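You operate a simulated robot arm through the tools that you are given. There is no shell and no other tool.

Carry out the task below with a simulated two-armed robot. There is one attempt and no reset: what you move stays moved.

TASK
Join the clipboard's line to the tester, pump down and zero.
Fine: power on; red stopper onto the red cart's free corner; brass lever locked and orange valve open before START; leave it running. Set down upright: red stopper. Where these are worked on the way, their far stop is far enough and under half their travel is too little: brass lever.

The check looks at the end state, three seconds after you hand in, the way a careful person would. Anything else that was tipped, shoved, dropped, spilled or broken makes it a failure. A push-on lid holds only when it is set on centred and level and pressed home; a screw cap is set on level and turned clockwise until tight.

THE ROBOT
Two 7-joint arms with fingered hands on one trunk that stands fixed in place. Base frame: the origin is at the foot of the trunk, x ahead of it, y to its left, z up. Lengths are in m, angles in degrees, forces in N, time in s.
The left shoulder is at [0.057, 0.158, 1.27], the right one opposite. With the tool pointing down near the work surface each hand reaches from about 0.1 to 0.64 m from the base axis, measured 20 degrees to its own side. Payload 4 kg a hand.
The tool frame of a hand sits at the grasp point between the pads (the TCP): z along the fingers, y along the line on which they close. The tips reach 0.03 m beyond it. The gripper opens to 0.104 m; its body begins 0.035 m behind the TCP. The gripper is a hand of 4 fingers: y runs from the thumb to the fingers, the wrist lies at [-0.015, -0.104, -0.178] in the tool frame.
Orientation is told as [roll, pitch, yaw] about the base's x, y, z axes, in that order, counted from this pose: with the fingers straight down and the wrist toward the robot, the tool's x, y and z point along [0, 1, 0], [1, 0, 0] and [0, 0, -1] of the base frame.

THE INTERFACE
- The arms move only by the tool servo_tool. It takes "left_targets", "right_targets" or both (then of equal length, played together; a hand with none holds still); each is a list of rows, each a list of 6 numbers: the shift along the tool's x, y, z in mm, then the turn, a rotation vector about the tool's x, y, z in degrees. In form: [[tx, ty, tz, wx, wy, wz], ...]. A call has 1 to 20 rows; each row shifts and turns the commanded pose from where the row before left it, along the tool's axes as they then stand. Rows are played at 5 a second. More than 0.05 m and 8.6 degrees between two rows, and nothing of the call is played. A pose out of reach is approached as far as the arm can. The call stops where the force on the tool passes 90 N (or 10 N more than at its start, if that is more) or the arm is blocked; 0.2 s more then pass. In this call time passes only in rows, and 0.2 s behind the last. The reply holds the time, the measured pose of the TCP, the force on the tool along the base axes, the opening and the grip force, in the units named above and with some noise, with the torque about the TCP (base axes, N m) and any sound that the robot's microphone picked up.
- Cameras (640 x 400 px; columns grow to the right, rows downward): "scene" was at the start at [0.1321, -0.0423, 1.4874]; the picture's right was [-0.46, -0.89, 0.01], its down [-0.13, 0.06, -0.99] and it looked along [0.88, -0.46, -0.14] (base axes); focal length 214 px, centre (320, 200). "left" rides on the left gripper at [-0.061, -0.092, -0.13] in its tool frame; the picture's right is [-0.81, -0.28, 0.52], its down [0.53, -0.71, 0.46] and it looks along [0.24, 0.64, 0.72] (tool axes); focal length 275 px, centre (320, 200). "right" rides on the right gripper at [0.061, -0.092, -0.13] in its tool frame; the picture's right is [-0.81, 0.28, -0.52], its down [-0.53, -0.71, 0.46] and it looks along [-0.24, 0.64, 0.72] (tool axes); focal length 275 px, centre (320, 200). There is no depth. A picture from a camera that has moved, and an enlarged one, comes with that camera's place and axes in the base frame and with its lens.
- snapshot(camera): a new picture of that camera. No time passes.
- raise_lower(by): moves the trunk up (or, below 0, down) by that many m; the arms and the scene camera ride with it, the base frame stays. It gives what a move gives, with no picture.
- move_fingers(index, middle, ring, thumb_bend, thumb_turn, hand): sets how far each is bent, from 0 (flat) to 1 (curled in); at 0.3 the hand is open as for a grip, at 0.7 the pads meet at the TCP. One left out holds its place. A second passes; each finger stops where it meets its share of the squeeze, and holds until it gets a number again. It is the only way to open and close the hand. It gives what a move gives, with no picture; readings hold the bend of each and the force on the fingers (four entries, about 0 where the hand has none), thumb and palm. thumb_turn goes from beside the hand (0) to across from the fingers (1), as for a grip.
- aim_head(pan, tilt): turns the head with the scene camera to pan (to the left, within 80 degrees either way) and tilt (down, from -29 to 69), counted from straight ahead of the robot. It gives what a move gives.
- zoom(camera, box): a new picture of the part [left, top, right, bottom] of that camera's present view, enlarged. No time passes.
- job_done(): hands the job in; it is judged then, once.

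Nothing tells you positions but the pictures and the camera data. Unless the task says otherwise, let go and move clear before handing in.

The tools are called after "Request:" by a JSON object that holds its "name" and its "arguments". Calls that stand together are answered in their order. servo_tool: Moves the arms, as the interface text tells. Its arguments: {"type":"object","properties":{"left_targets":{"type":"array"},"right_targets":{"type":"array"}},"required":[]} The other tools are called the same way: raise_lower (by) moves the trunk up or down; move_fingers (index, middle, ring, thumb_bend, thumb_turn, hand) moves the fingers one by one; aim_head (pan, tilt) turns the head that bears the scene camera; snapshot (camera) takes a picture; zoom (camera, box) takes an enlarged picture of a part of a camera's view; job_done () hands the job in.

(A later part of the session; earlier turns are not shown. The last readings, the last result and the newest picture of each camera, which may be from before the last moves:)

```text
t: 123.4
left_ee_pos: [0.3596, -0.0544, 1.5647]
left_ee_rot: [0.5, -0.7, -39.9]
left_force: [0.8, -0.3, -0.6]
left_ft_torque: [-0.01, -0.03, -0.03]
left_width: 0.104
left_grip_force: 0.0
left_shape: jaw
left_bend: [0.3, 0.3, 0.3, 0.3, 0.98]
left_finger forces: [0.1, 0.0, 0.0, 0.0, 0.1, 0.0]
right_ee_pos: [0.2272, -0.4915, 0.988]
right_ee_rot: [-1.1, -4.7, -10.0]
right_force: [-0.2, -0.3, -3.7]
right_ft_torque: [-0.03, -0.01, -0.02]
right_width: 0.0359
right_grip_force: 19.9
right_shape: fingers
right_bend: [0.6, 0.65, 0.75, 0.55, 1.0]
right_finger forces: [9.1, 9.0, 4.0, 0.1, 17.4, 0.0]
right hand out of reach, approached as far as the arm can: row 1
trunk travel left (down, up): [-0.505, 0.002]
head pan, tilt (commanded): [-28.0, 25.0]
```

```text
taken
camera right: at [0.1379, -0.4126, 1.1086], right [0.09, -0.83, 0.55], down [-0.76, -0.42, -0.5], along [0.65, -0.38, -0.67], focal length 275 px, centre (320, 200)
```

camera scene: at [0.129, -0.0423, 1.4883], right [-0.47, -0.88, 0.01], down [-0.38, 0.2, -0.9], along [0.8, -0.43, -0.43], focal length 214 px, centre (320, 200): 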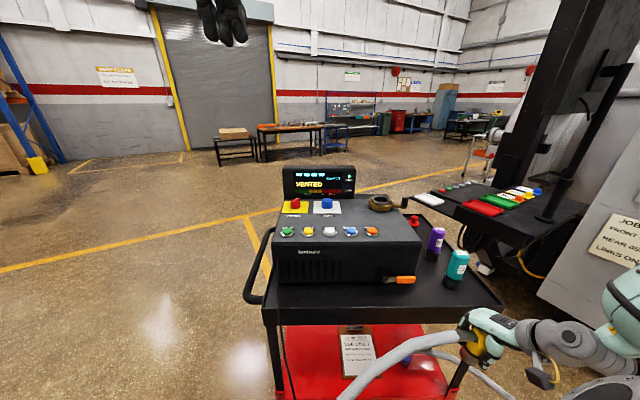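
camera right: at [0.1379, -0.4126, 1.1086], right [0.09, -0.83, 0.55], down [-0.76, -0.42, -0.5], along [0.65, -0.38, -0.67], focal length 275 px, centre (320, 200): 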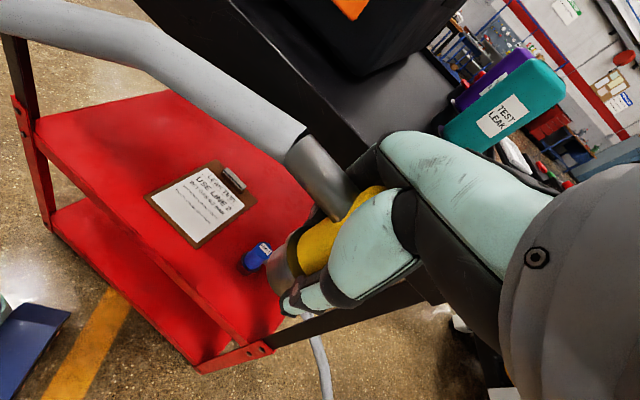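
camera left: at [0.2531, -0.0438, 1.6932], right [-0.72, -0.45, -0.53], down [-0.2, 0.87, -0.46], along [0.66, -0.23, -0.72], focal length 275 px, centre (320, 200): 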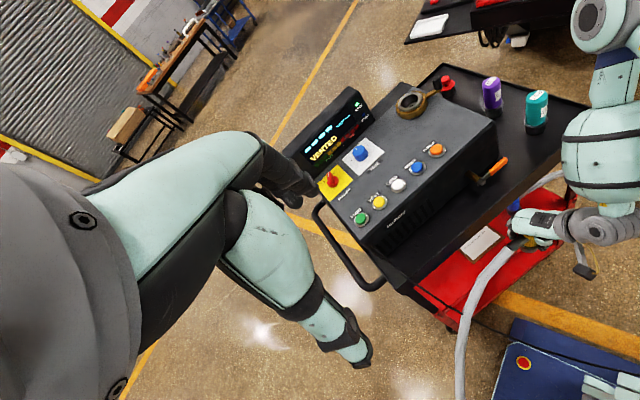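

The hand is at the cart's front right. I will now raise it straight up above the bottles and tester height.

Request:
{"name": "servo_tool", "arguments": {"right_targets": [[0, 2.5, -33, 0, 0, 0], [0, 2.5, -33, 0, 0, 0], [0, 2.5, -33, 0, 0, 0], [0, 2.5, -33, 0, 0, 0], [0, 2.5, -33, 0, 0, 0], [0, 2.5, -33, 0, 0, 0], [0, 2.5, -33, 0, 0, 0], [0, 2.5, -33, 0, 0, 0], [0, 2.5, -33, 0, 0, 0], [0, 2.5, -33, 0, 0, 0]]}}

Request:
{"name": "snapshot", "arguments": {"camera": "scene"}}

Request:
{"name": "snapshot", "arguments": {"camera": "right"}}

Request:
{"name": "snapshot", "arguments": {"camera": "left"}}

```text
t: 125.6
left_ee_pos: [0.3624, -0.0558, 1.5628]
left_ee_rot: [0.4, -0.5, -39.9]
left_force: [0.7, -0.4, 0.1]
left_ft_torque: [0.02, 0.0, 0.04]
left_width: 0.104
left_grip_force: 0.1
left_shape: jaw
left_bend: [0.3, 0.3, 0.3, 0.3, 0.98]
left_finger forces: [0.1, 0.0, 0.1, 0.0, 0.0, 0.0]
right_ee_pos: [0.2327, -0.5048, 1.2884]
right_ee_rot: [-1.0, -4.7, -10.0]
right_force: [0.4, -0.7, -2.9]
right_ft_torque: [-0.01, 0.03, 0.04]
right_width: 0.0356
right_grip_force: 19.1
right_shape: fingers
right_bend: [0.6, 0.65, 0.75, 0.55, 1.0]
right_finger forces: [9.1, 8.9, 3.7, 0.1, 16.3, 0.1]
right hand out of reach, approached as far as the arm can: row 5, 6
trunk travel left (down, up): [-0.505, 0.002]
head pan, tilt (commanded): [-28.0, 25.0]
```

```text
taken
camera scene: at [0.1316, -0.0428, 1.488], right [-0.47, -0.88, 0.01], down [-0.39, 0.2, -0.9], along [0.79, -0.43, -0.43], focal length 214 px, centre (320, 200)
```

scene: 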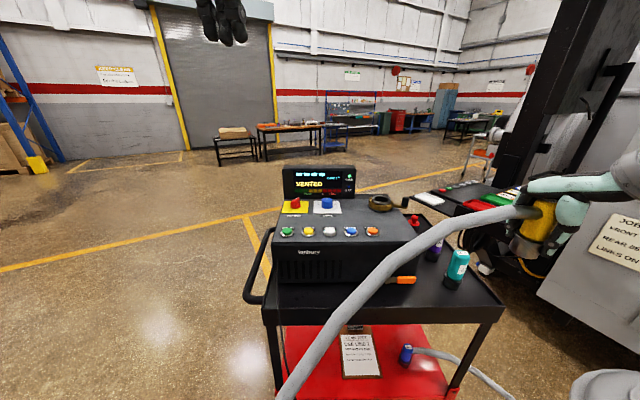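

```text
taken
camera right: at [0.1439, -0.4232, 1.4098], right [0.09, -0.83, 0.55], down [-0.76, -0.42, -0.5], along [0.65, -0.38, -0.66], focal length 275 px, centre (320, 200)
```

right: 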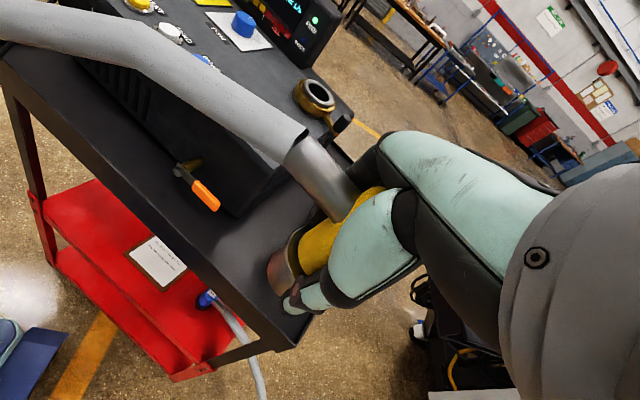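

```text
taken
camera left: at [0.2533, -0.0438, 1.6929], right [-0.72, -0.45, -0.53], down [-0.2, 0.87, -0.46], along [0.66, -0.23, -0.72], focal length 275 px, centre (320, 200)
```

left: 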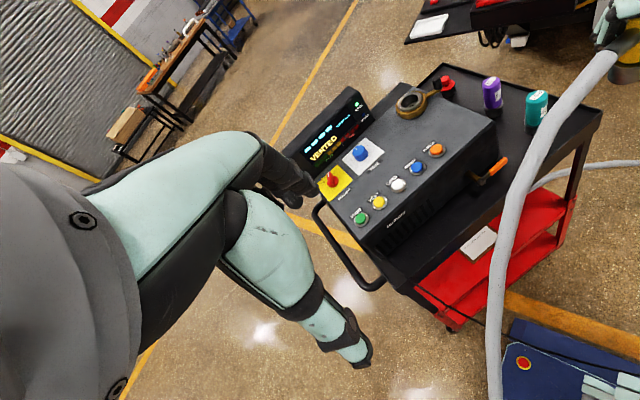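

The connector hangs clear above the tray at the right, with the hose arcing down in front. I will carry it forward toward the port, staying above the lever's height.

Request:
{"name": "servo_tool", "arguments": {"right_targets": [[0, 2.6, -33, 0, 0, 0], [5, 40.4, 3.2, 0, 0, 0], [5, 40.4, 3.2, 0, 0, 0], [5, 40.4, 3.2, 0, 0, 0], [5, 40.4, 3.2, 0, 0, 0], [5, 40.4, 3.2, 0, 0, 0], [5, 40.4, 3.2, 0, 0, 0], [5, 40.4, 3.2, 0, 0, 0], [5, 40.4, 3.2, 0, 0, 0]]}}

Request:
{"name": "snapshot", "arguments": {"camera": "scene"}}

Request:
{"name": "snapshot", "arguments": {"camera": "right"}}

Request:
{"name": "zoom", "arguments": {"camera": "left", "box": [320, 0, 640, 200]}}

```text
t: 127.6
left_ee_pos: [0.3677, -0.0558, 1.5619]
left_ee_rot: [0.3, -0.5, -39.9]
left_force: [0.1, -0.1, 0.1]
left_ft_torque: [0.0, 0.02, -0.01]
left_width: 0.1041
left_grip_force: 0.0
left_shape: jaw
left_bend: [0.3, 0.3, 0.3, 0.3, 0.98]
left_finger forces: [0.1, 0.0, 0.0, 0.0, 0.1, 0.1]
right_ee_pos: [0.5648, -0.5239, 1.323]
right_ee_rot: [-1.1, -4.5, -9.9]
right_force: [0.4, -1.0, -3.0]
right_ft_torque: [-0.02, 0.03, -0.02]
right_width: 0.0353
right_grip_force: 18.4
right_shape: fingers
right_bend: [0.6, 0.65, 0.75, 0.55, 1.0]
right_finger forces: [9.0, 8.8, 3.0, 0.1, 16.1, 0.0]
trunk travel left (down, up): [-0.505, 0.002]
head pan, tilt (commanded): [-28.0, 25.0]
```

```text
taken
camera scene: at [0.1366, -0.0429, 1.4875], right [-0.47, -0.88, 0.01], down [-0.39, 0.2, -0.9], along [0.79, -0.43, -0.44], focal length 214 px, centre (320, 200)
```

scene: 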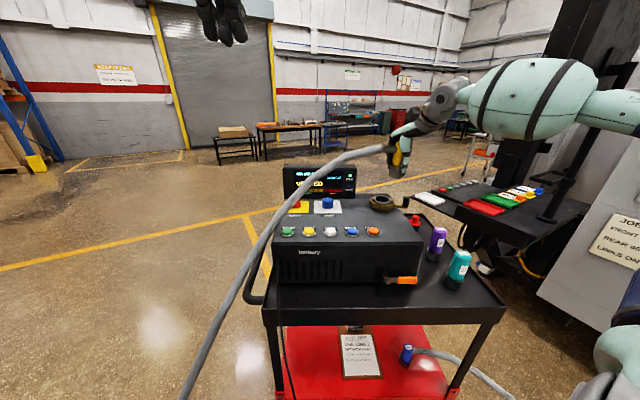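

```text
taken
camera right: at [0.4753, -0.4433, 1.4431], right [0.09, -0.83, 0.55], down [-0.76, -0.42, -0.5], along [0.64, -0.38, -0.67], focal length 275 px, centre (320, 200)
```

right: 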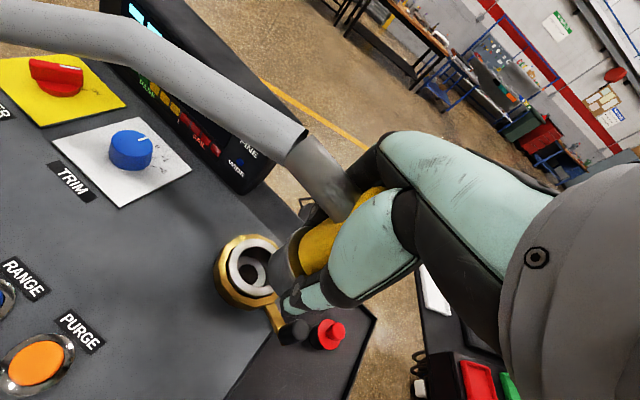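

```text
2.00 times, centred on (480, 100) of left
camera zoom: at [0.2586, -0.0438, 1.6921], right [-0.73, -0.45, -0.52], down [-0.2, 0.87, -0.46], along [0.66, -0.23, -0.72], focal length 551 px, centre (0, 400)
```

zoom: 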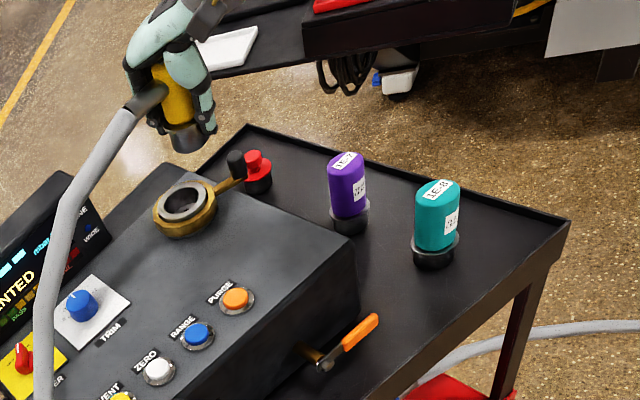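

The connector is near the port, slightly short of it. I will zoom in to see how the plug sits in the hand.

Request:
{"name": "zoom", "arguments": {"camera": "right", "box": [200, 160, 400, 340]}}

Request:
{"name": "zoom", "arguments": {"camera": "scene", "box": [340, 110, 460, 220]}}

Request:
{"name": "zoom", "arguments": {"camera": "left", "box": [360, 0, 460, 130]}}

```text
2.22 times, centred on (300, 250) of right
camera zoom: at [0.4753, -0.4433, 1.4431], right [0.09, -0.83, 0.55], down [-0.76, -0.42, -0.5], along [0.64, -0.38, -0.67], focal length 612 px, centre (364, 89)
```

zoom: 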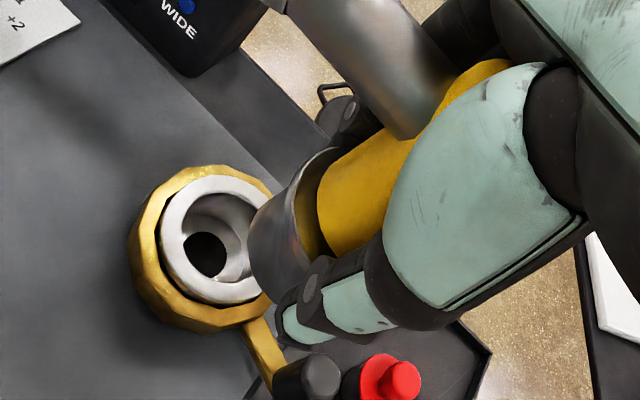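

```text
3.64 times, centred on (400, 165) of scene
camera zoom: at [0.1366, -0.0429, 1.4875], right [-0.47, -0.88, 0.01], down [-0.39, 0.2, -0.9], along [0.79, -0.43, -0.44], focal length 780 px, centre (29, 327)
```

zoom: 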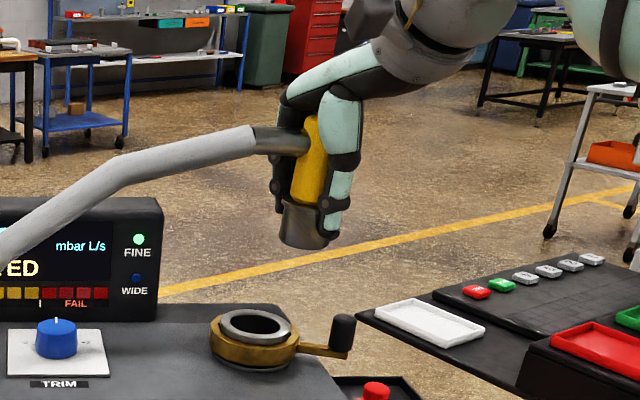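

```text
3.08 times, centred on (410, 65) of left
camera zoom: at [0.2586, -0.0438, 1.6921], right [-0.73, -0.45, -0.52], down [-0.2, 0.87, -0.46], along [0.66, -0.23, -0.72], focal length 847 px, centre (43, 615)
```

zoom: 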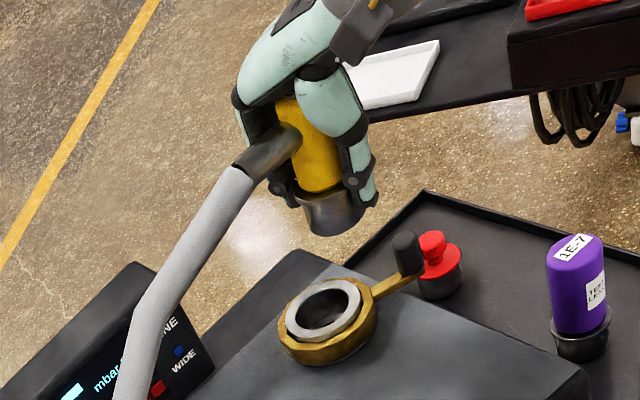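

The connector hangs truly vertical in the hand. I will bring it over the port and lower it to just above the ring to align it.

Request:
{"name": "servo_tool", "arguments": {"right_targets": [[2.4, 17, 0, 0, 0, 0], [2.4, 15, 20, 0, 0, 0], [0, -2.5, 30, 0, 0, 0]]}}

Request:
{"name": "zoom", "arguments": {"camera": "right", "box": [200, 160, 400, 340]}}

Request:
{"name": "zoom", "arguments": {"camera": "scene", "box": [340, 130, 440, 220]}}

Request:
{"name": "zoom", "arguments": {"camera": "left", "box": [360, 30, 460, 130]}}

```text
t: 128.4
left_ee_pos: [0.3638, -0.0573, 1.5631]
left_ee_rot: [0.5, -0.5, -39.8]
left_force: [0.0, -0.8, -0.8]
left_ft_torque: [0.0, -0.01, 0.01]
left_width: 0.1039
left_grip_force: 0.0
left_shape: jaw
left_bend: [0.3, 0.3, 0.3, 0.3, 0.98]
left_finger forces: [0.0, 0.1, 0.0, 0.1, 0.0, 0.0]
right_ee_pos: [0.5937, -0.5257, 1.2761]
right_ee_rot: [-1.1, -4.7, -10.0]
right_force: [-0.9, 0.2, -2.6]
right_ft_torque: [-0.02, -0.01, -0.03]
right_width: 0.0355
right_grip_force: 18.3
right_shape: fingers
right_bend: [0.6, 0.65, 0.75, 0.55, 1.0]
right_finger forces: [8.9, 8.7, 3.0, 0.1, 16.3, 0.0]
trunk travel left (down, up): [-0.505, 0.002]
head pan, tilt (commanded): [-28.0, 25.0]
```

```text
2.22 times, centred on (300, 250) of right
camera zoom: at [0.5047, -0.4466, 1.3965], right [0.09, -0.83, 0.55], down [-0.76, -0.42, -0.5], along [0.65, -0.37, -0.67], focal length 612 px, centre (364, 89)
```

zoom: 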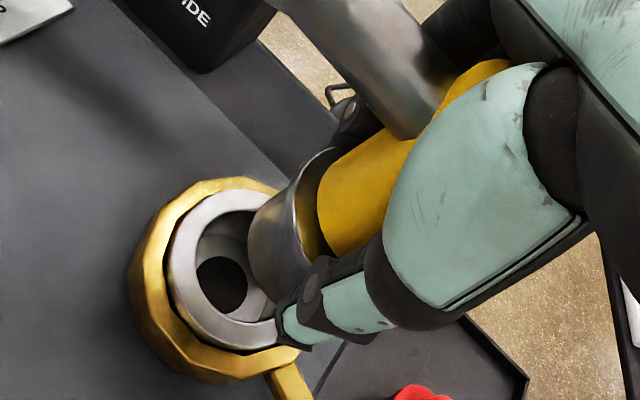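

```text
4.44 times, centred on (390, 175) of scene
camera zoom: at [0.1333, -0.0446, 1.4878], right [-0.47, -0.88, 0.01], down [-0.39, 0.2, -0.9], along [0.79, -0.42, -0.43], focal length 953 px, centre (9, 311)
```

zoom: 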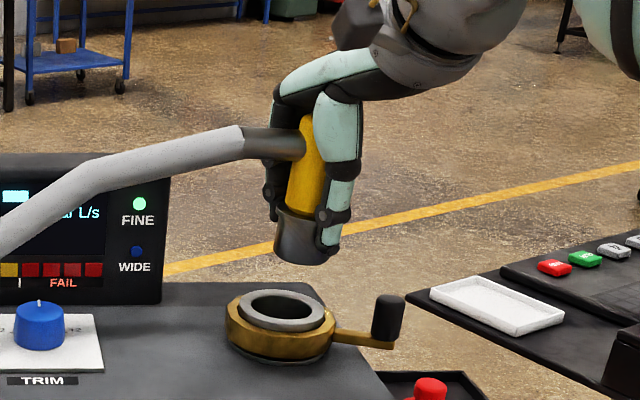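

```text
4.00 times, centred on (410, 80) of left
camera zoom: at [0.2542, -0.0459, 1.6927], right [-0.72, -0.44, -0.53], down [-0.2, 0.87, -0.46], along [0.66, -0.23, -0.72], focal length 1101 px, centre (-40, 680)
```

zoom: 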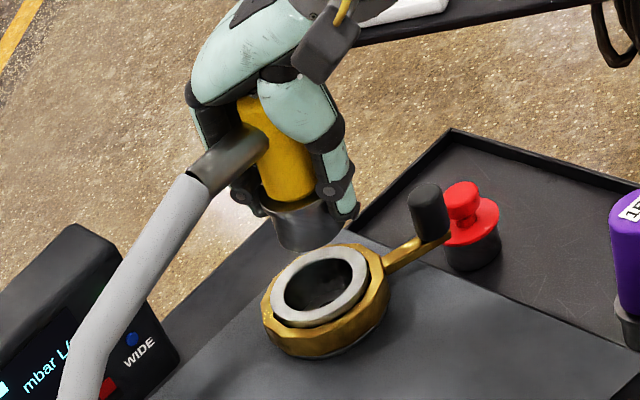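

I need the offset in the remaining direction, so I will zoom in further with the hand camera.

Request:
{"name": "zoom", "arguments": {"camera": "right", "box": [235, 190, 335, 290]}}

Request:
{"name": "zoom", "arguments": {"camera": "left", "box": [385, 60, 445, 120]}}

Request:
{"name": "zoom", "arguments": {"camera": "scene", "box": [360, 160, 420, 220]}}

```text
4.00 times, centred on (285, 240) of right
camera zoom: at [0.5047, -0.4466, 1.3965], right [0.09, -0.83, 0.55], down [-0.76, -0.42, -0.5], along [0.65, -0.37, -0.67], focal length 1101 px, centre (460, 40)
```

zoom: 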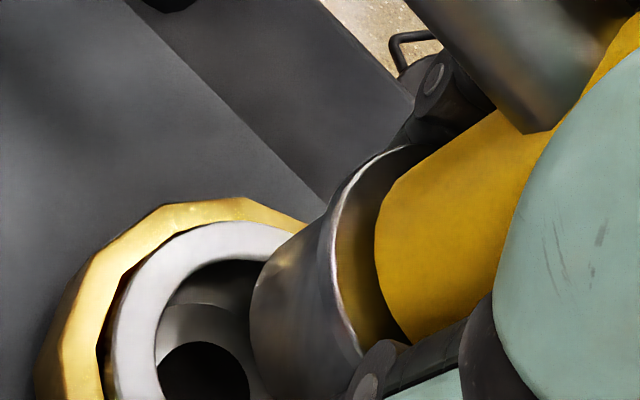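

```text
6.67 times, centred on (415, 90) of left
camera zoom: at [0.2542, -0.0459, 1.6927], right [-0.72, -0.44, -0.53], down [-0.2, 0.87, -0.46], along [0.66, -0.23, -0.72], focal length 1835 px, centre (-313, 933)
```

zoom: 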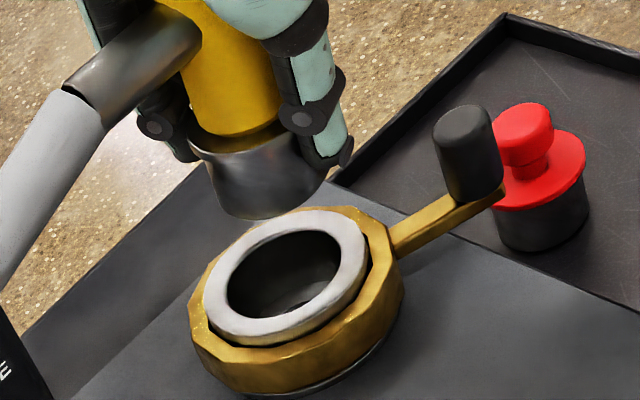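

```text
6.67 times, centred on (390, 190) of scene
camera zoom: at [0.1333, -0.0446, 1.4878], right [-0.47, -0.88, 0.01], down [-0.39, 0.2, -0.9], along [0.79, -0.42, -0.43], focal length 1430 px, centre (-147, 267)
```

zoom: 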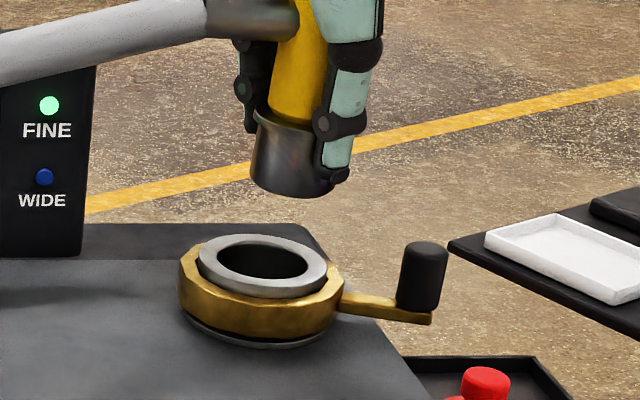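

The plug fits the ring's bore closely, so alignment matters; it seems to need about 8 mm more forward. I will shift it and lower to about 1.5 cm above the ring.

Request:
{"name": "servo_tool", "arguments": {"right_targets": [[3.4, 7.5, 0.6, 0, 0, 0], [0, -2, 25, 0, 0, 0]]}}

Request:
{"name": "zoom", "arguments": {"camera": "right", "box": [200, 190, 340, 320]}}

Request:
{"name": "zoom", "arguments": {"camera": "left", "box": [385, 60, 445, 120]}}

Request:
{"name": "zoom", "arguments": {"camera": "scene", "box": [360, 160, 420, 220]}}

```text
t: 129.0
left_ee_pos: [0.3657, -0.0571, 1.5628]
left_ee_rot: [0.4, -0.4, -39.9]
left_force: [0.1, 0.5, 0.0]
left_ft_torque: [-0.04, 0.02, 0.0]
left_width: 0.1038
left_grip_force: 0.1
left_shape: jaw
left_bend: [0.3, 0.3, 0.3, 0.3, 0.98]
left_finger forces: [0.0, 0.0, 0.0, 0.1, 0.1, 0.0]
right_ee_pos: [0.6022, -0.5231, 1.2493]
right_ee_rot: [-1.0, -4.7, -10.0]
right_force: [-0.1, -0.5, -2.1]
right_ft_torque: [0.0, -0.02, -0.02]
right_width: 0.0355
right_grip_force: 18.0
right_shape: fingers
right_bend: [0.6, 0.65, 0.75, 0.55, 1.0]
right_finger forces: [8.8, 8.7, 2.9, 0.0, 16.1, 0.0]
trunk travel left (down, up): [-0.505, 0.002]
head pan, tilt (commanded): [-28.0, 25.0]
```

```text
3.08 times, centred on (270, 255) of right
camera zoom: at [0.5141, -0.4445, 1.3704], right [0.09, -0.83, 0.55], down [-0.76, -0.42, -0.5], along [0.65, -0.37, -0.67], focal length 847 px, centre (474, 31)
```

zoom: 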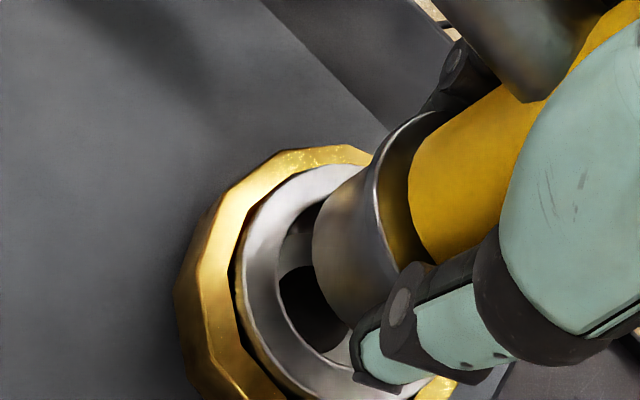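

```text
6.67 times, centred on (415, 90) of left
camera zoom: at [0.2557, -0.0457, 1.6924], right [-0.73, -0.44, -0.53], down [-0.2, 0.87, -0.46], along [0.66, -0.23, -0.72], focal length 1835 px, centre (-313, 933)
```

zoom: 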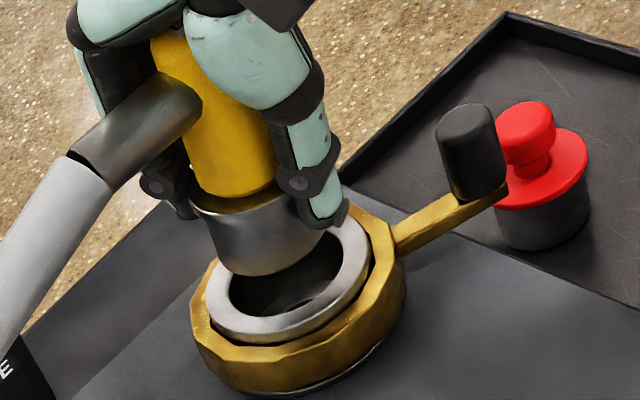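

```text
6.67 times, centred on (390, 190) of scene
camera zoom: at [0.1343, -0.0445, 1.4877], right [-0.47, -0.88, 0.01], down [-0.39, 0.2, -0.9], along [0.79, -0.42, -0.44], focal length 1430 px, centre (-147, 267)
```

zoom: 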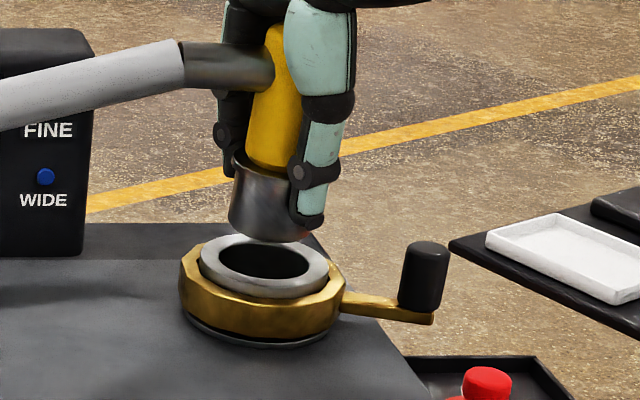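

The plug is now within about a millimetre of the bore's axis in all three views. I will lower it gently and feel for the entry.

Request:
{"name": "servo_tool", "arguments": {"right_targets": [[0, -1.2, 8, 0, 0, 0], [0, -0.4, 5, 0, 0, 0]]}}

Request:
{"name": "zoom", "arguments": {"camera": "left", "box": [385, 60, 445, 120]}}

Request:
{"name": "zoom", "arguments": {"camera": "scene", "box": [360, 160, 420, 220]}}

Request:
{"name": "zoom", "arguments": {"camera": "right", "box": [220, 190, 340, 320]}}

```text
t: 129.6
left_ee_pos: [0.3633, -0.0557, 1.5621]
left_ee_rot: [0.4, -0.6, -39.8]
left_force: [-0.1, -0.6, -0.6]
left_ft_torque: [0.02, 0.0, 0.0]
left_width: 0.1041
left_grip_force: 0.0
left_shape: jaw
left_bend: [0.3, 0.3, 0.3, 0.3, 0.98]
left_finger forces: [0.0, 0.0, 0.0, 0.1, 0.0, 0.0]
right_ee_pos: [0.6026, -0.5241, 1.2363]
right_ee_rot: [-1.1, -4.6, -9.9]
right_force: [-0.4, -0.3, -3.6]
right_ft_torque: [-0.02, 0.0, 0.0]
right_width: 0.0355
right_grip_force: 18.4
right_shape: fingers
right_bend: [0.6, 0.65, 0.75, 0.55, 1.0]
right_finger forces: [8.9, 8.7, 2.8, 0.1, 16.2, 0.0]
trunk travel left (down, up): [-0.505, 0.002]
head pan, tilt (commanded): [-28.0, 25.0]
```

```text
6.67 times, centred on (415, 90) of left
camera zoom: at [0.255, -0.0449, 1.6926], right [-0.73, -0.44, -0.53], down [-0.2, 0.87, -0.46], along [0.66, -0.23, -0.72], focal length 1835 px, centre (-313, 933)
```

zoom: 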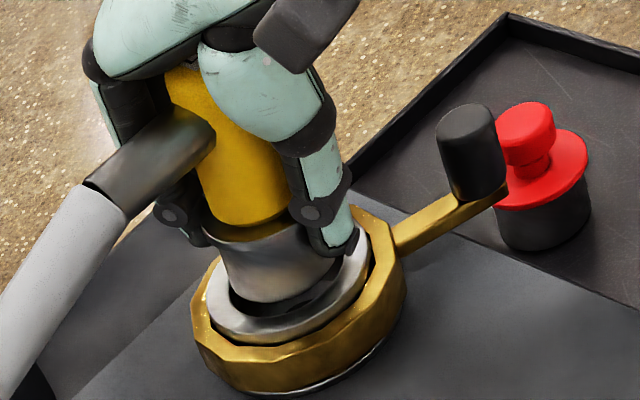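

```text
6.67 times, centred on (390, 190) of scene
camera zoom: at [0.1337, -0.0438, 1.4878], right [-0.47, -0.88, 0.01], down [-0.39, 0.2, -0.9], along [0.79, -0.42, -0.43], focal length 1430 px, centre (-147, 267)
```

zoom: 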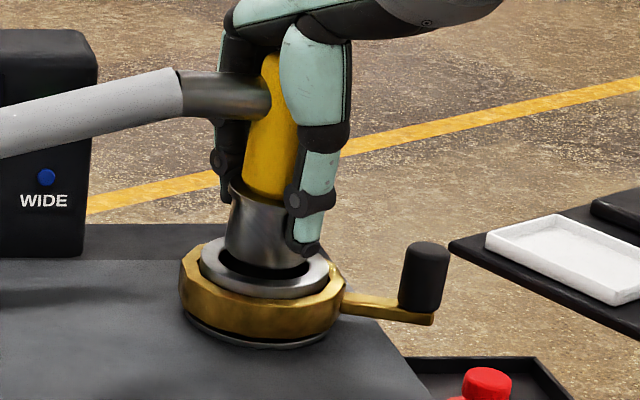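

```text
3.08 times, centred on (280, 255) of right
camera zoom: at [0.5137, -0.4439, 1.357], right [0.09, -0.83, 0.55], down [-0.76, -0.42, -0.5], along [0.64, -0.37, -0.67], focal length 847 px, centre (443, 31)
```

zoom: 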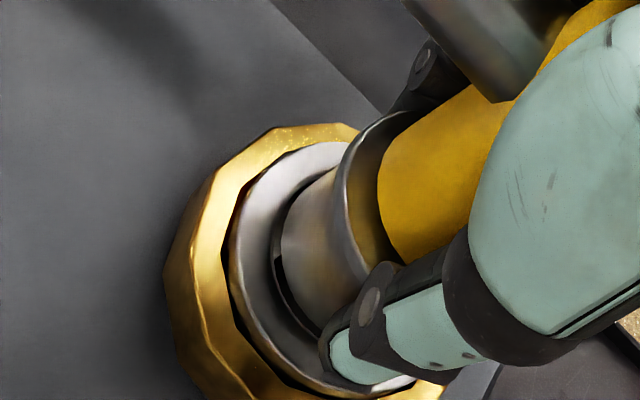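

The plug's rim seems to be entering the bore. I will keep lowering in small steps.

Request:
{"name": "servo_tool", "arguments": {"right_targets": [[0, -0.3, 4, 0, 0, 0], [0, -0.3, 4, 0, 0, 0]]}}

Request:
{"name": "zoom", "arguments": {"camera": "left", "box": [385, 60, 445, 120]}}

Request:
{"name": "zoom", "arguments": {"camera": "scene", "box": [360, 160, 420, 220]}}

```text
t: 130.2
left_ee_pos: [0.3646, -0.0561, 1.5649]
left_ee_rot: [0.5, -0.5, -40.0]
left_force: [-0.7, -0.1, 0.5]
left_ft_torque: [-0.01, -0.02, 0.02]
left_width: 0.1042
left_grip_force: 0.1
left_shape: jaw
left_bend: [0.3, 0.3, 0.3, 0.3, 0.98]
left_finger forces: [0.1, 0.0, 0.0, 0.0, 0.0, 0.1]
right_ee_pos: [0.6023, -0.5241, 1.2282]
right_ee_rot: [-1.1, -4.6, -10.0]
right_force: [0.4, 0.1, -3.5]
right_ft_torque: [-0.01, -0.01, 0.01]
right_width: 0.0353
right_grip_force: 18.3
right_shape: fingers
right_bend: [0.6, 0.65, 0.75, 0.55, 1.0]
right_finger forces: [8.9, 8.7, 2.9, 0.0, 16.1, 0.0]
trunk travel left (down, up): [-0.505, 0.002]
head pan, tilt (commanded): [-28.0, 25.0]
```

```text
6.67 times, centred on (415, 90) of left
camera zoom: at [0.2541, -0.0444, 1.6928], right [-0.72, -0.44, -0.53], down [-0.2, 0.87, -0.46], along [0.66, -0.23, -0.72], focal length 1835 px, centre (-313, 933)
```

zoom: 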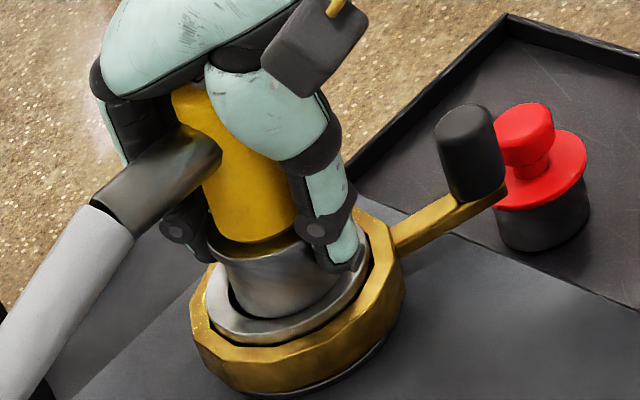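

```text
6.67 times, centred on (390, 190) of scene
camera zoom: at [0.133, -0.0435, 1.4879], right [-0.47, -0.88, 0.01], down [-0.39, 0.2, -0.9], along [0.79, -0.43, -0.43], focal length 1430 px, centre (-147, 267)
```

zoom: 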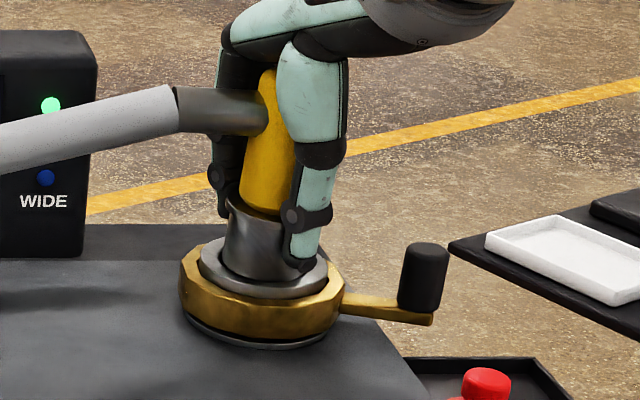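

It is sliding in without resistance. I will continue down until the fingertips near the ring or I feel the seat.

Request:
{"name": "servo_tool", "arguments": {"right_targets": [[0, -0.3, 4, 0, 0, 0], [0, -0.3, 4, 0, 0, 0], [0, -0.3, 4, 0, 0, 0]]}}

Request:
{"name": "zoom", "arguments": {"camera": "left", "box": [385, 60, 445, 120]}}

Request:
{"name": "zoom", "arguments": {"camera": "scene", "box": [360, 160, 420, 220]}}

```text
t: 131.0
left_ee_pos: [0.3639, -0.0555, 1.5637]
left_ee_rot: [0.4, -0.5, -39.9]
left_force: [-0.2, -0.8, 0.1]
left_ft_torque: [-0.02, -0.02, 0.02]
left_width: 0.1042
left_grip_force: 0.1
left_shape: jaw
left_bend: [0.3, 0.3, 0.3, 0.3, 0.98]
left_finger forces: [0.0, 0.0, 0.1, 0.0, 0.0, 0.1]
right_ee_pos: [0.6026, -0.522, 1.2216]
right_ee_rot: [-1.0, -5.3, -9.9]
right_force: [13.4, -10.2, 20.0]
right_ft_torque: [-0.19, -0.15, 0.0]
right_width: 0.0342
right_grip_force: 25.0
right_shape: fingers
right_bend: [0.58, 0.63, 0.75, 0.57, 1.0]
right_finger forces: [11.9, 11.6, 10.8, 0.0, 13.0, 3.2]
trunk travel left (down, up): [-0.505, 0.002]
head pan, tilt (commanded): [-28.0, 25.0]
```

```text
6.67 times, centred on (415, 90) of left
camera zoom: at [0.2536, -0.0435, 1.6931], right [-0.72, -0.45, -0.53], down [-0.2, 0.87, -0.46], along [0.66, -0.23, -0.72], focal length 1835 px, centre (-313, 933)
```

zoom: 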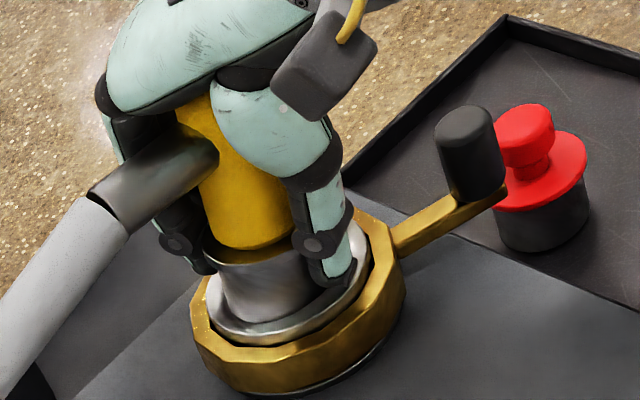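

```text
6.67 times, centred on (390, 190) of scene
camera zoom: at [0.1327, -0.0426, 1.4881], right [-0.47, -0.88, 0.01], down [-0.39, 0.2, -0.9], along [0.79, -0.43, -0.43], focal length 1430 px, centre (-147, 267)
```

zoom: 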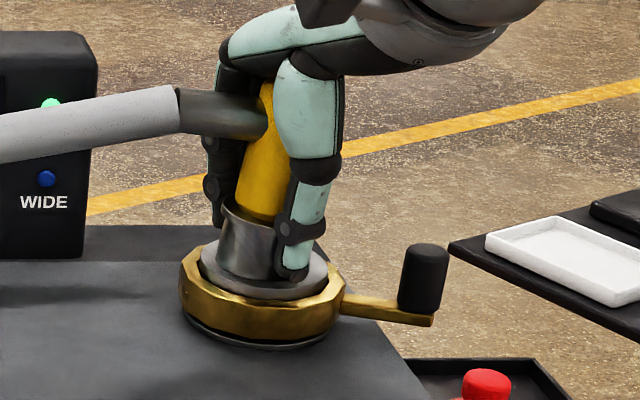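

I feel 20 N of resistance plus a sideways push forward, so the plug catches on the near edge of the bore. I will lift slightly, shift 2.5 mm forward, and try again.

Request:
{"name": "servo_tool", "arguments": {"right_targets": [[0, 0.6, -8, 0, 0, 0], [-0.6, 2.5, -0.2, 0, 0, 0]]}}

Request:
{"name": "zoom", "arguments": {"camera": "left", "box": [385, 60, 445, 120]}}

Request:
{"name": "zoom", "arguments": {"camera": "scene", "box": [360, 160, 420, 220]}}

Request:
{"name": "zoom", "arguments": {"camera": "right", "box": [220, 190, 340, 320]}}

```text
t: 131.6
left_ee_pos: [0.3628, -0.0536, 1.5643]
left_ee_rot: [0.4, -0.5, -39.9]
left_force: [0.7, 0.9, -0.1]
left_ft_torque: [0.02, 0.0, 0.01]
left_width: 0.1037
left_grip_force: 0.0
left_shape: jaw
left_bend: [0.3, 0.3, 0.3, 0.3, 0.98]
left_finger forces: [0.0, 0.0, 0.1, 0.0, 0.0, 0.0]
right_ee_pos: [0.6033, -0.523, 1.2249]
right_ee_rot: [-1.2, -4.3, -10.0]
right_force: [2.2, 0.0, -0.5]
right_ft_torque: [-0.02, -0.09, -0.02]
right_width: 0.0348
right_grip_force: 20.4
right_shape: fingers
right_bend: [0.58, 0.63, 0.75, 0.57, 1.0]
right_finger forces: [10.3, 9.6, 5.1, 0.0, 15.6, 0.6]
trunk travel left (down, up): [-0.505, 0.002]
head pan, tilt (commanded): [-28.0, 25.0]
```

```text
6.67 times, centred on (415, 90) of left
camera zoom: at [0.253, -0.0434, 1.6929], right [-0.72, -0.45, -0.53], down [-0.2, 0.87, -0.46], along [0.66, -0.23, -0.72], focal length 1835 px, centre (-313, 933)
```

zoom: 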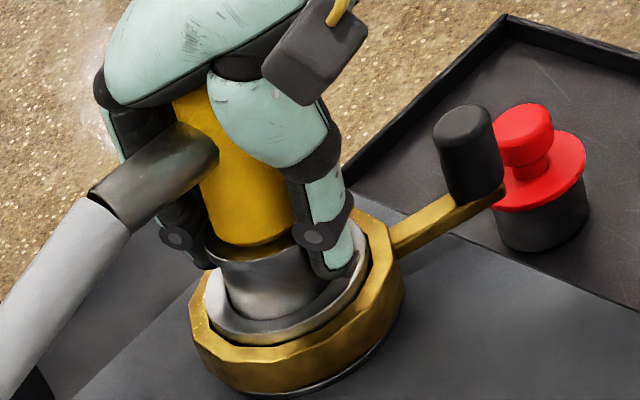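

```text
6.67 times, centred on (390, 190) of scene
camera zoom: at [0.1324, -0.0426, 1.4878], right [-0.47, -0.88, 0.01], down [-0.39, 0.2, -0.9], along [0.79, -0.43, -0.43], focal length 1430 px, centre (-147, 267)
```

zoom: 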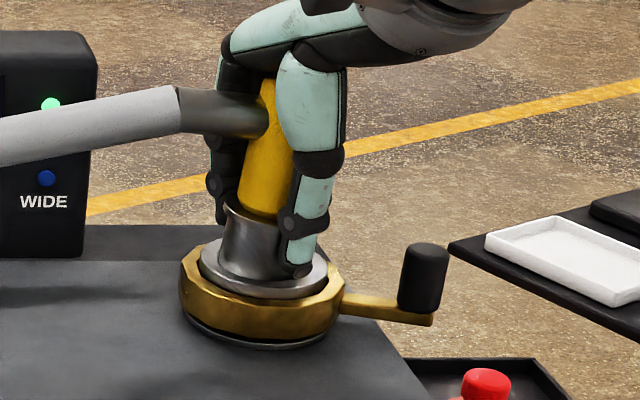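

```text
3.08 times, centred on (280, 255) of right
camera zoom: at [0.5141, -0.4442, 1.3455], right [0.09, -0.83, 0.55], down [-0.76, -0.42, -0.5], along [0.64, -0.38, -0.67], focal length 847 px, centre (443, 31)
```

zoom: 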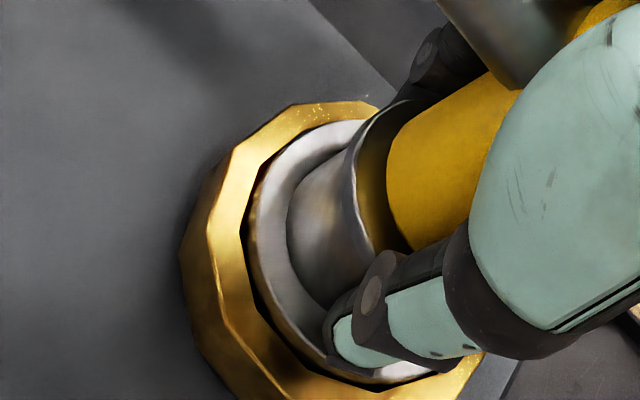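

The plug stands inside the ring's opening. I will lower it again in small steps.

Request:
{"name": "servo_tool", "arguments": {"right_targets": [[0, -0.3, 4, 0, 0, 0], [0, -0.3, 4, 0, 0, 0]]}}

Request:
{"name": "zoom", "arguments": {"camera": "left", "box": [385, 60, 445, 120]}}

Request:
{"name": "zoom", "arguments": {"camera": "right", "box": [220, 190, 340, 320]}}

```text
t: 132.2
left_ee_pos: [0.3631, -0.0555, 1.5626]
left_ee_rot: [0.4, -0.5, -39.9]
left_force: [0.3, 0.1, 0.4]
left_ft_torque: [0.02, -0.01, -0.01]
left_width: 0.1038
left_grip_force: 0.1
left_shape: jaw
left_bend: [0.3, 0.3, 0.3, 0.3, 0.98]
left_finger forces: [0.0, 0.0, 0.0, 0.1, 0.1, 0.0]
right_ee_pos: [0.6039, -0.5251, 1.2173]
right_ee_rot: [-1.1, -4.5, -10.0]
right_force: [1.9, 0.5, -2.1]
right_ft_torque: [-0.03, -0.04, -0.01]
right_width: 0.0349
right_grip_force: 21.3
right_shape: fingers
right_bend: [0.59, 0.64, 0.75, 0.56, 1.0]
right_finger forces: [10.5, 9.4, 4.9, 0.0, 17.3, 0.3]
trunk travel left (down, up): [-0.505, 0.002]
head pan, tilt (commanded): [-28.0, 25.0]
```

```text
6.67 times, centred on (415, 90) of left
camera zoom: at [0.2542, -0.0442, 1.6928], right [-0.72, -0.44, -0.53], down [-0.2, 0.87, -0.46], along [0.66, -0.23, -0.72], focal length 1835 px, centre (-313, 933)
```

zoom: 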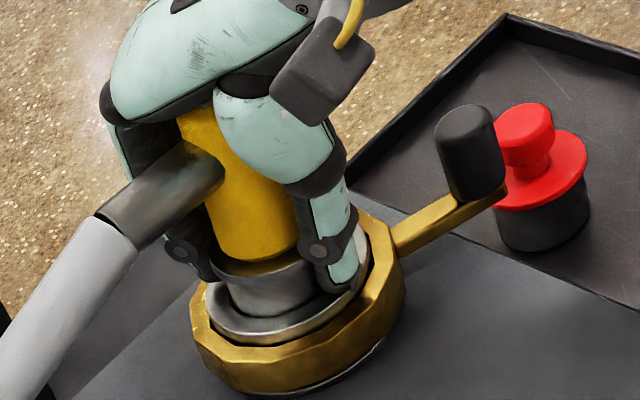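

```text
3.08 times, centred on (280, 255) of right
camera zoom: at [0.515, -0.4448, 1.3377], right [0.09, -0.83, 0.55], down [-0.76, -0.42, -0.5], along [0.64, -0.37, -0.67], focal length 847 px, centre (443, 31)
```

zoom: 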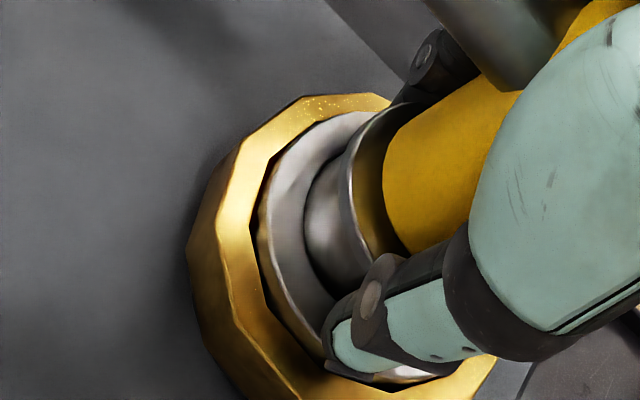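

It is going in smoothly now. I will continue with small steps.

Request:
{"name": "servo_tool", "arguments": {"right_targets": [[0, -0.3, 4, 0, 0, 0], [0, -0.3, 4, 0, 0, 0]]}}

Request:
{"name": "zoom", "arguments": {"camera": "left", "box": [385, 60, 445, 120]}}

Request:
{"name": "zoom", "arguments": {"camera": "scene", "box": [360, 160, 420, 220]}}

```text
t: 132.8
left_ee_pos: [0.3607, -0.054, 1.5642]
left_ee_rot: [0.5, -0.7, -40.0]
left_force: [0.0, -0.4, 0.4]
left_ft_torque: [-0.01, -0.02, 0.01]
left_width: 0.1038
left_grip_force: 0.0
left_shape: jaw
left_bend: [0.3, 0.3, 0.3, 0.3, 0.98]
left_finger forces: [0.0, 0.0, 0.1, 0.1, 0.1, 0.1]
right_ee_pos: [0.6023, -0.524, 1.215]
right_ee_rot: [-1.0, -5.3, -10.0]
right_force: [4.9, -2.8, 19.2]
right_ft_torque: [0.0, 0.43, 0.02]
right_width: 0.0348
right_grip_force: 33.8
right_shape: fingers
right_bend: [0.59, 0.64, 0.75, 0.57, 1.0]
right_finger forces: [11.6, 10.8, 8.1, 0.1, 36.3, 0.3]
trunk travel left (down, up): [-0.505, 0.002]
head pan, tilt (commanded): [-28.0, 25.0]
```

```text
6.67 times, centred on (415, 90) of left
camera zoom: at [0.2511, -0.042, 1.6935], right [-0.72, -0.45, -0.53], down [-0.2, 0.87, -0.46], along [0.66, -0.23, -0.72], focal length 1835 px, centre (-313, 933)
```

zoom: 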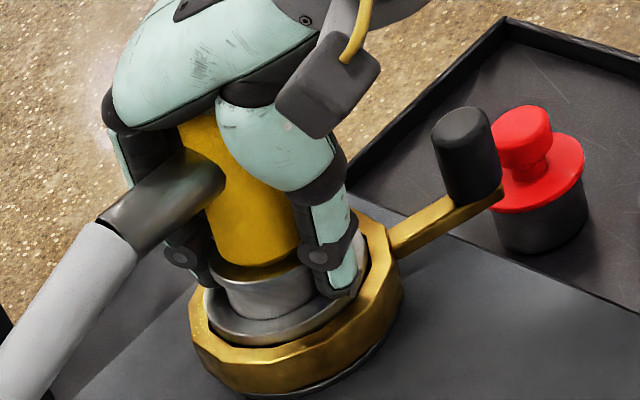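

```text
6.67 times, centred on (390, 190) of scene
camera zoom: at [0.1304, -0.0414, 1.4884], right [-0.47, -0.88, 0.01], down [-0.38, 0.2, -0.9], along [0.79, -0.43, -0.43], focal length 1430 px, centre (-147, 267)
```

zoom: 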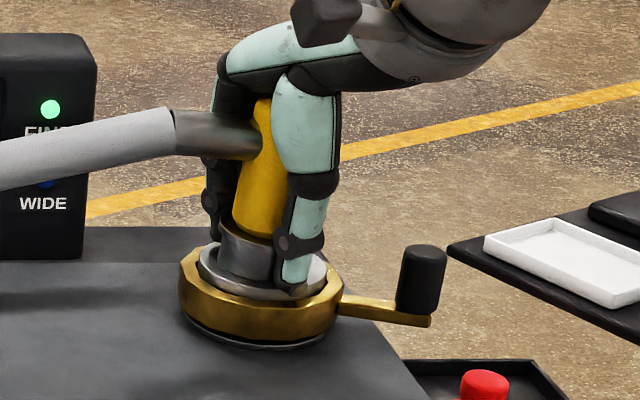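

The thumb tip has met the ring while the plug is only about a centimetre in. I will ease off, release the connector and check that it stands in the bore, then press it home from above.

Request:
{"name": "servo_tool", "arguments": {"right_targets": [[0, 0.2, -2.5, 0, 0, 0], [0, 0.2, -1.5, 0, 0, 0]]}}

Request:
{"name": "move_fingers", "arguments": {"hand": "right", "index": 0.52, "middle": 0.52, "ring": 0.52, "thumb_bend": 0.48}}

Request:
{"name": "zoom", "arguments": {"camera": "left", "box": [385, 50, 445, 120]}}

Request:
{"name": "zoom", "arguments": {"camera": "scene", "box": [360, 150, 420, 220]}}

```text
t: 133.4
left_ee_pos: [0.3616, -0.0542, 1.5627]
left_ee_rot: [0.3, -0.6, -39.9]
left_force: [-0.5, -0.8, -0.1]
left_ft_torque: [0.02, -0.01, 0.04]
left_width: 0.1039
left_grip_force: 0.1
left_shape: jaw
left_bend: [0.3, 0.3, 0.3, 0.3, 0.98]
left_finger forces: [0.0, 0.1, 0.0, 0.1, 0.0, 0.1]
right_ee_pos: [0.6034, -0.5234, 1.2138]
right_ee_rot: [-1.1, -4.8, -10.1]
right_force: [6.1, -3.4, 16.0]
right_ft_torque: [-0.02, 0.33, 0.0]
right_width: 0.0345
right_grip_force: 32.3
right_shape: fingers
right_bend: [0.58, 0.63, 0.75, 0.57, 1.0]
right_finger forces: [12.2, 11.2, 6.9, 0.0, 34.3, 0.3]
trunk travel left (down, up): [-0.505, 0.002]
head pan, tilt (commanded): [-28.0, 25.0]
```

```text
t: 134.4
left_ee_pos: [0.3603, -0.0531, 1.5631]
left_ee_rot: [0.4, -0.7, -39.9]
left_force: [0.2, 0.1, -0.3]
left_ft_torque: [-0.02, -0.05, -0.04]
left_width: 0.1039
left_grip_force: 0.0
left_shape: jaw
left_bend: [0.3, 0.3, 0.3, 0.3, 0.98]
left_finger forces: [0.1, 0.0, 0.0, 0.0, 0.0, 0.1]
right_ee_pos: [0.6017, -0.5231, 1.2155]
right_ee_rot: [-1.2, -4.7, -10.1]
right_force: [1.5, 1.2, 12.2]
right_ft_torque: [0.1, 0.32, 0.0]
right_width: 0.0459
right_grip_force: 7.1
right_shape: fingers
right_bend: [0.52, 0.52, 0.52, 0.52, 1.0]
right_finger forces: [0.1, 0.1, 0.1, 0.0, 14.3, 0.0]
trunk travel left (down, up): [-0.505, 0.002]
head pan, tilt (commanded): [-28.0, 25.0]
```

```text
5.71 times, centred on (415, 85) of left
camera zoom: at [0.2516, -0.0415, 1.6933], right [-0.72, -0.45, -0.53], down [-0.2, 0.87, -0.46], along [0.66, -0.23, -0.72], focal length 1573 px, centre (-223, 857)
```

zoom: 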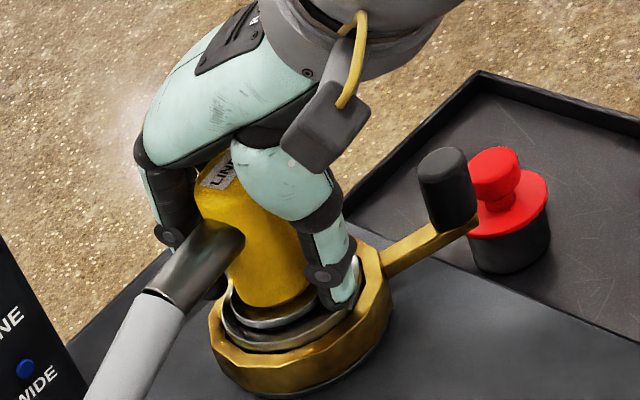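

```text
5.71 times, centred on (390, 185) of scene
camera zoom: at [0.1307, -0.0409, 1.4882], right [-0.47, -0.88, 0.01], down [-0.38, 0.2, -0.9], along [0.79, -0.43, -0.43], focal length 1226 px, centre (-80, 286)
```

zoom: 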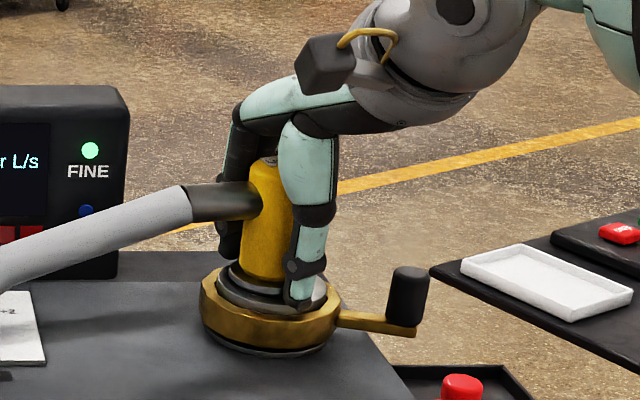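

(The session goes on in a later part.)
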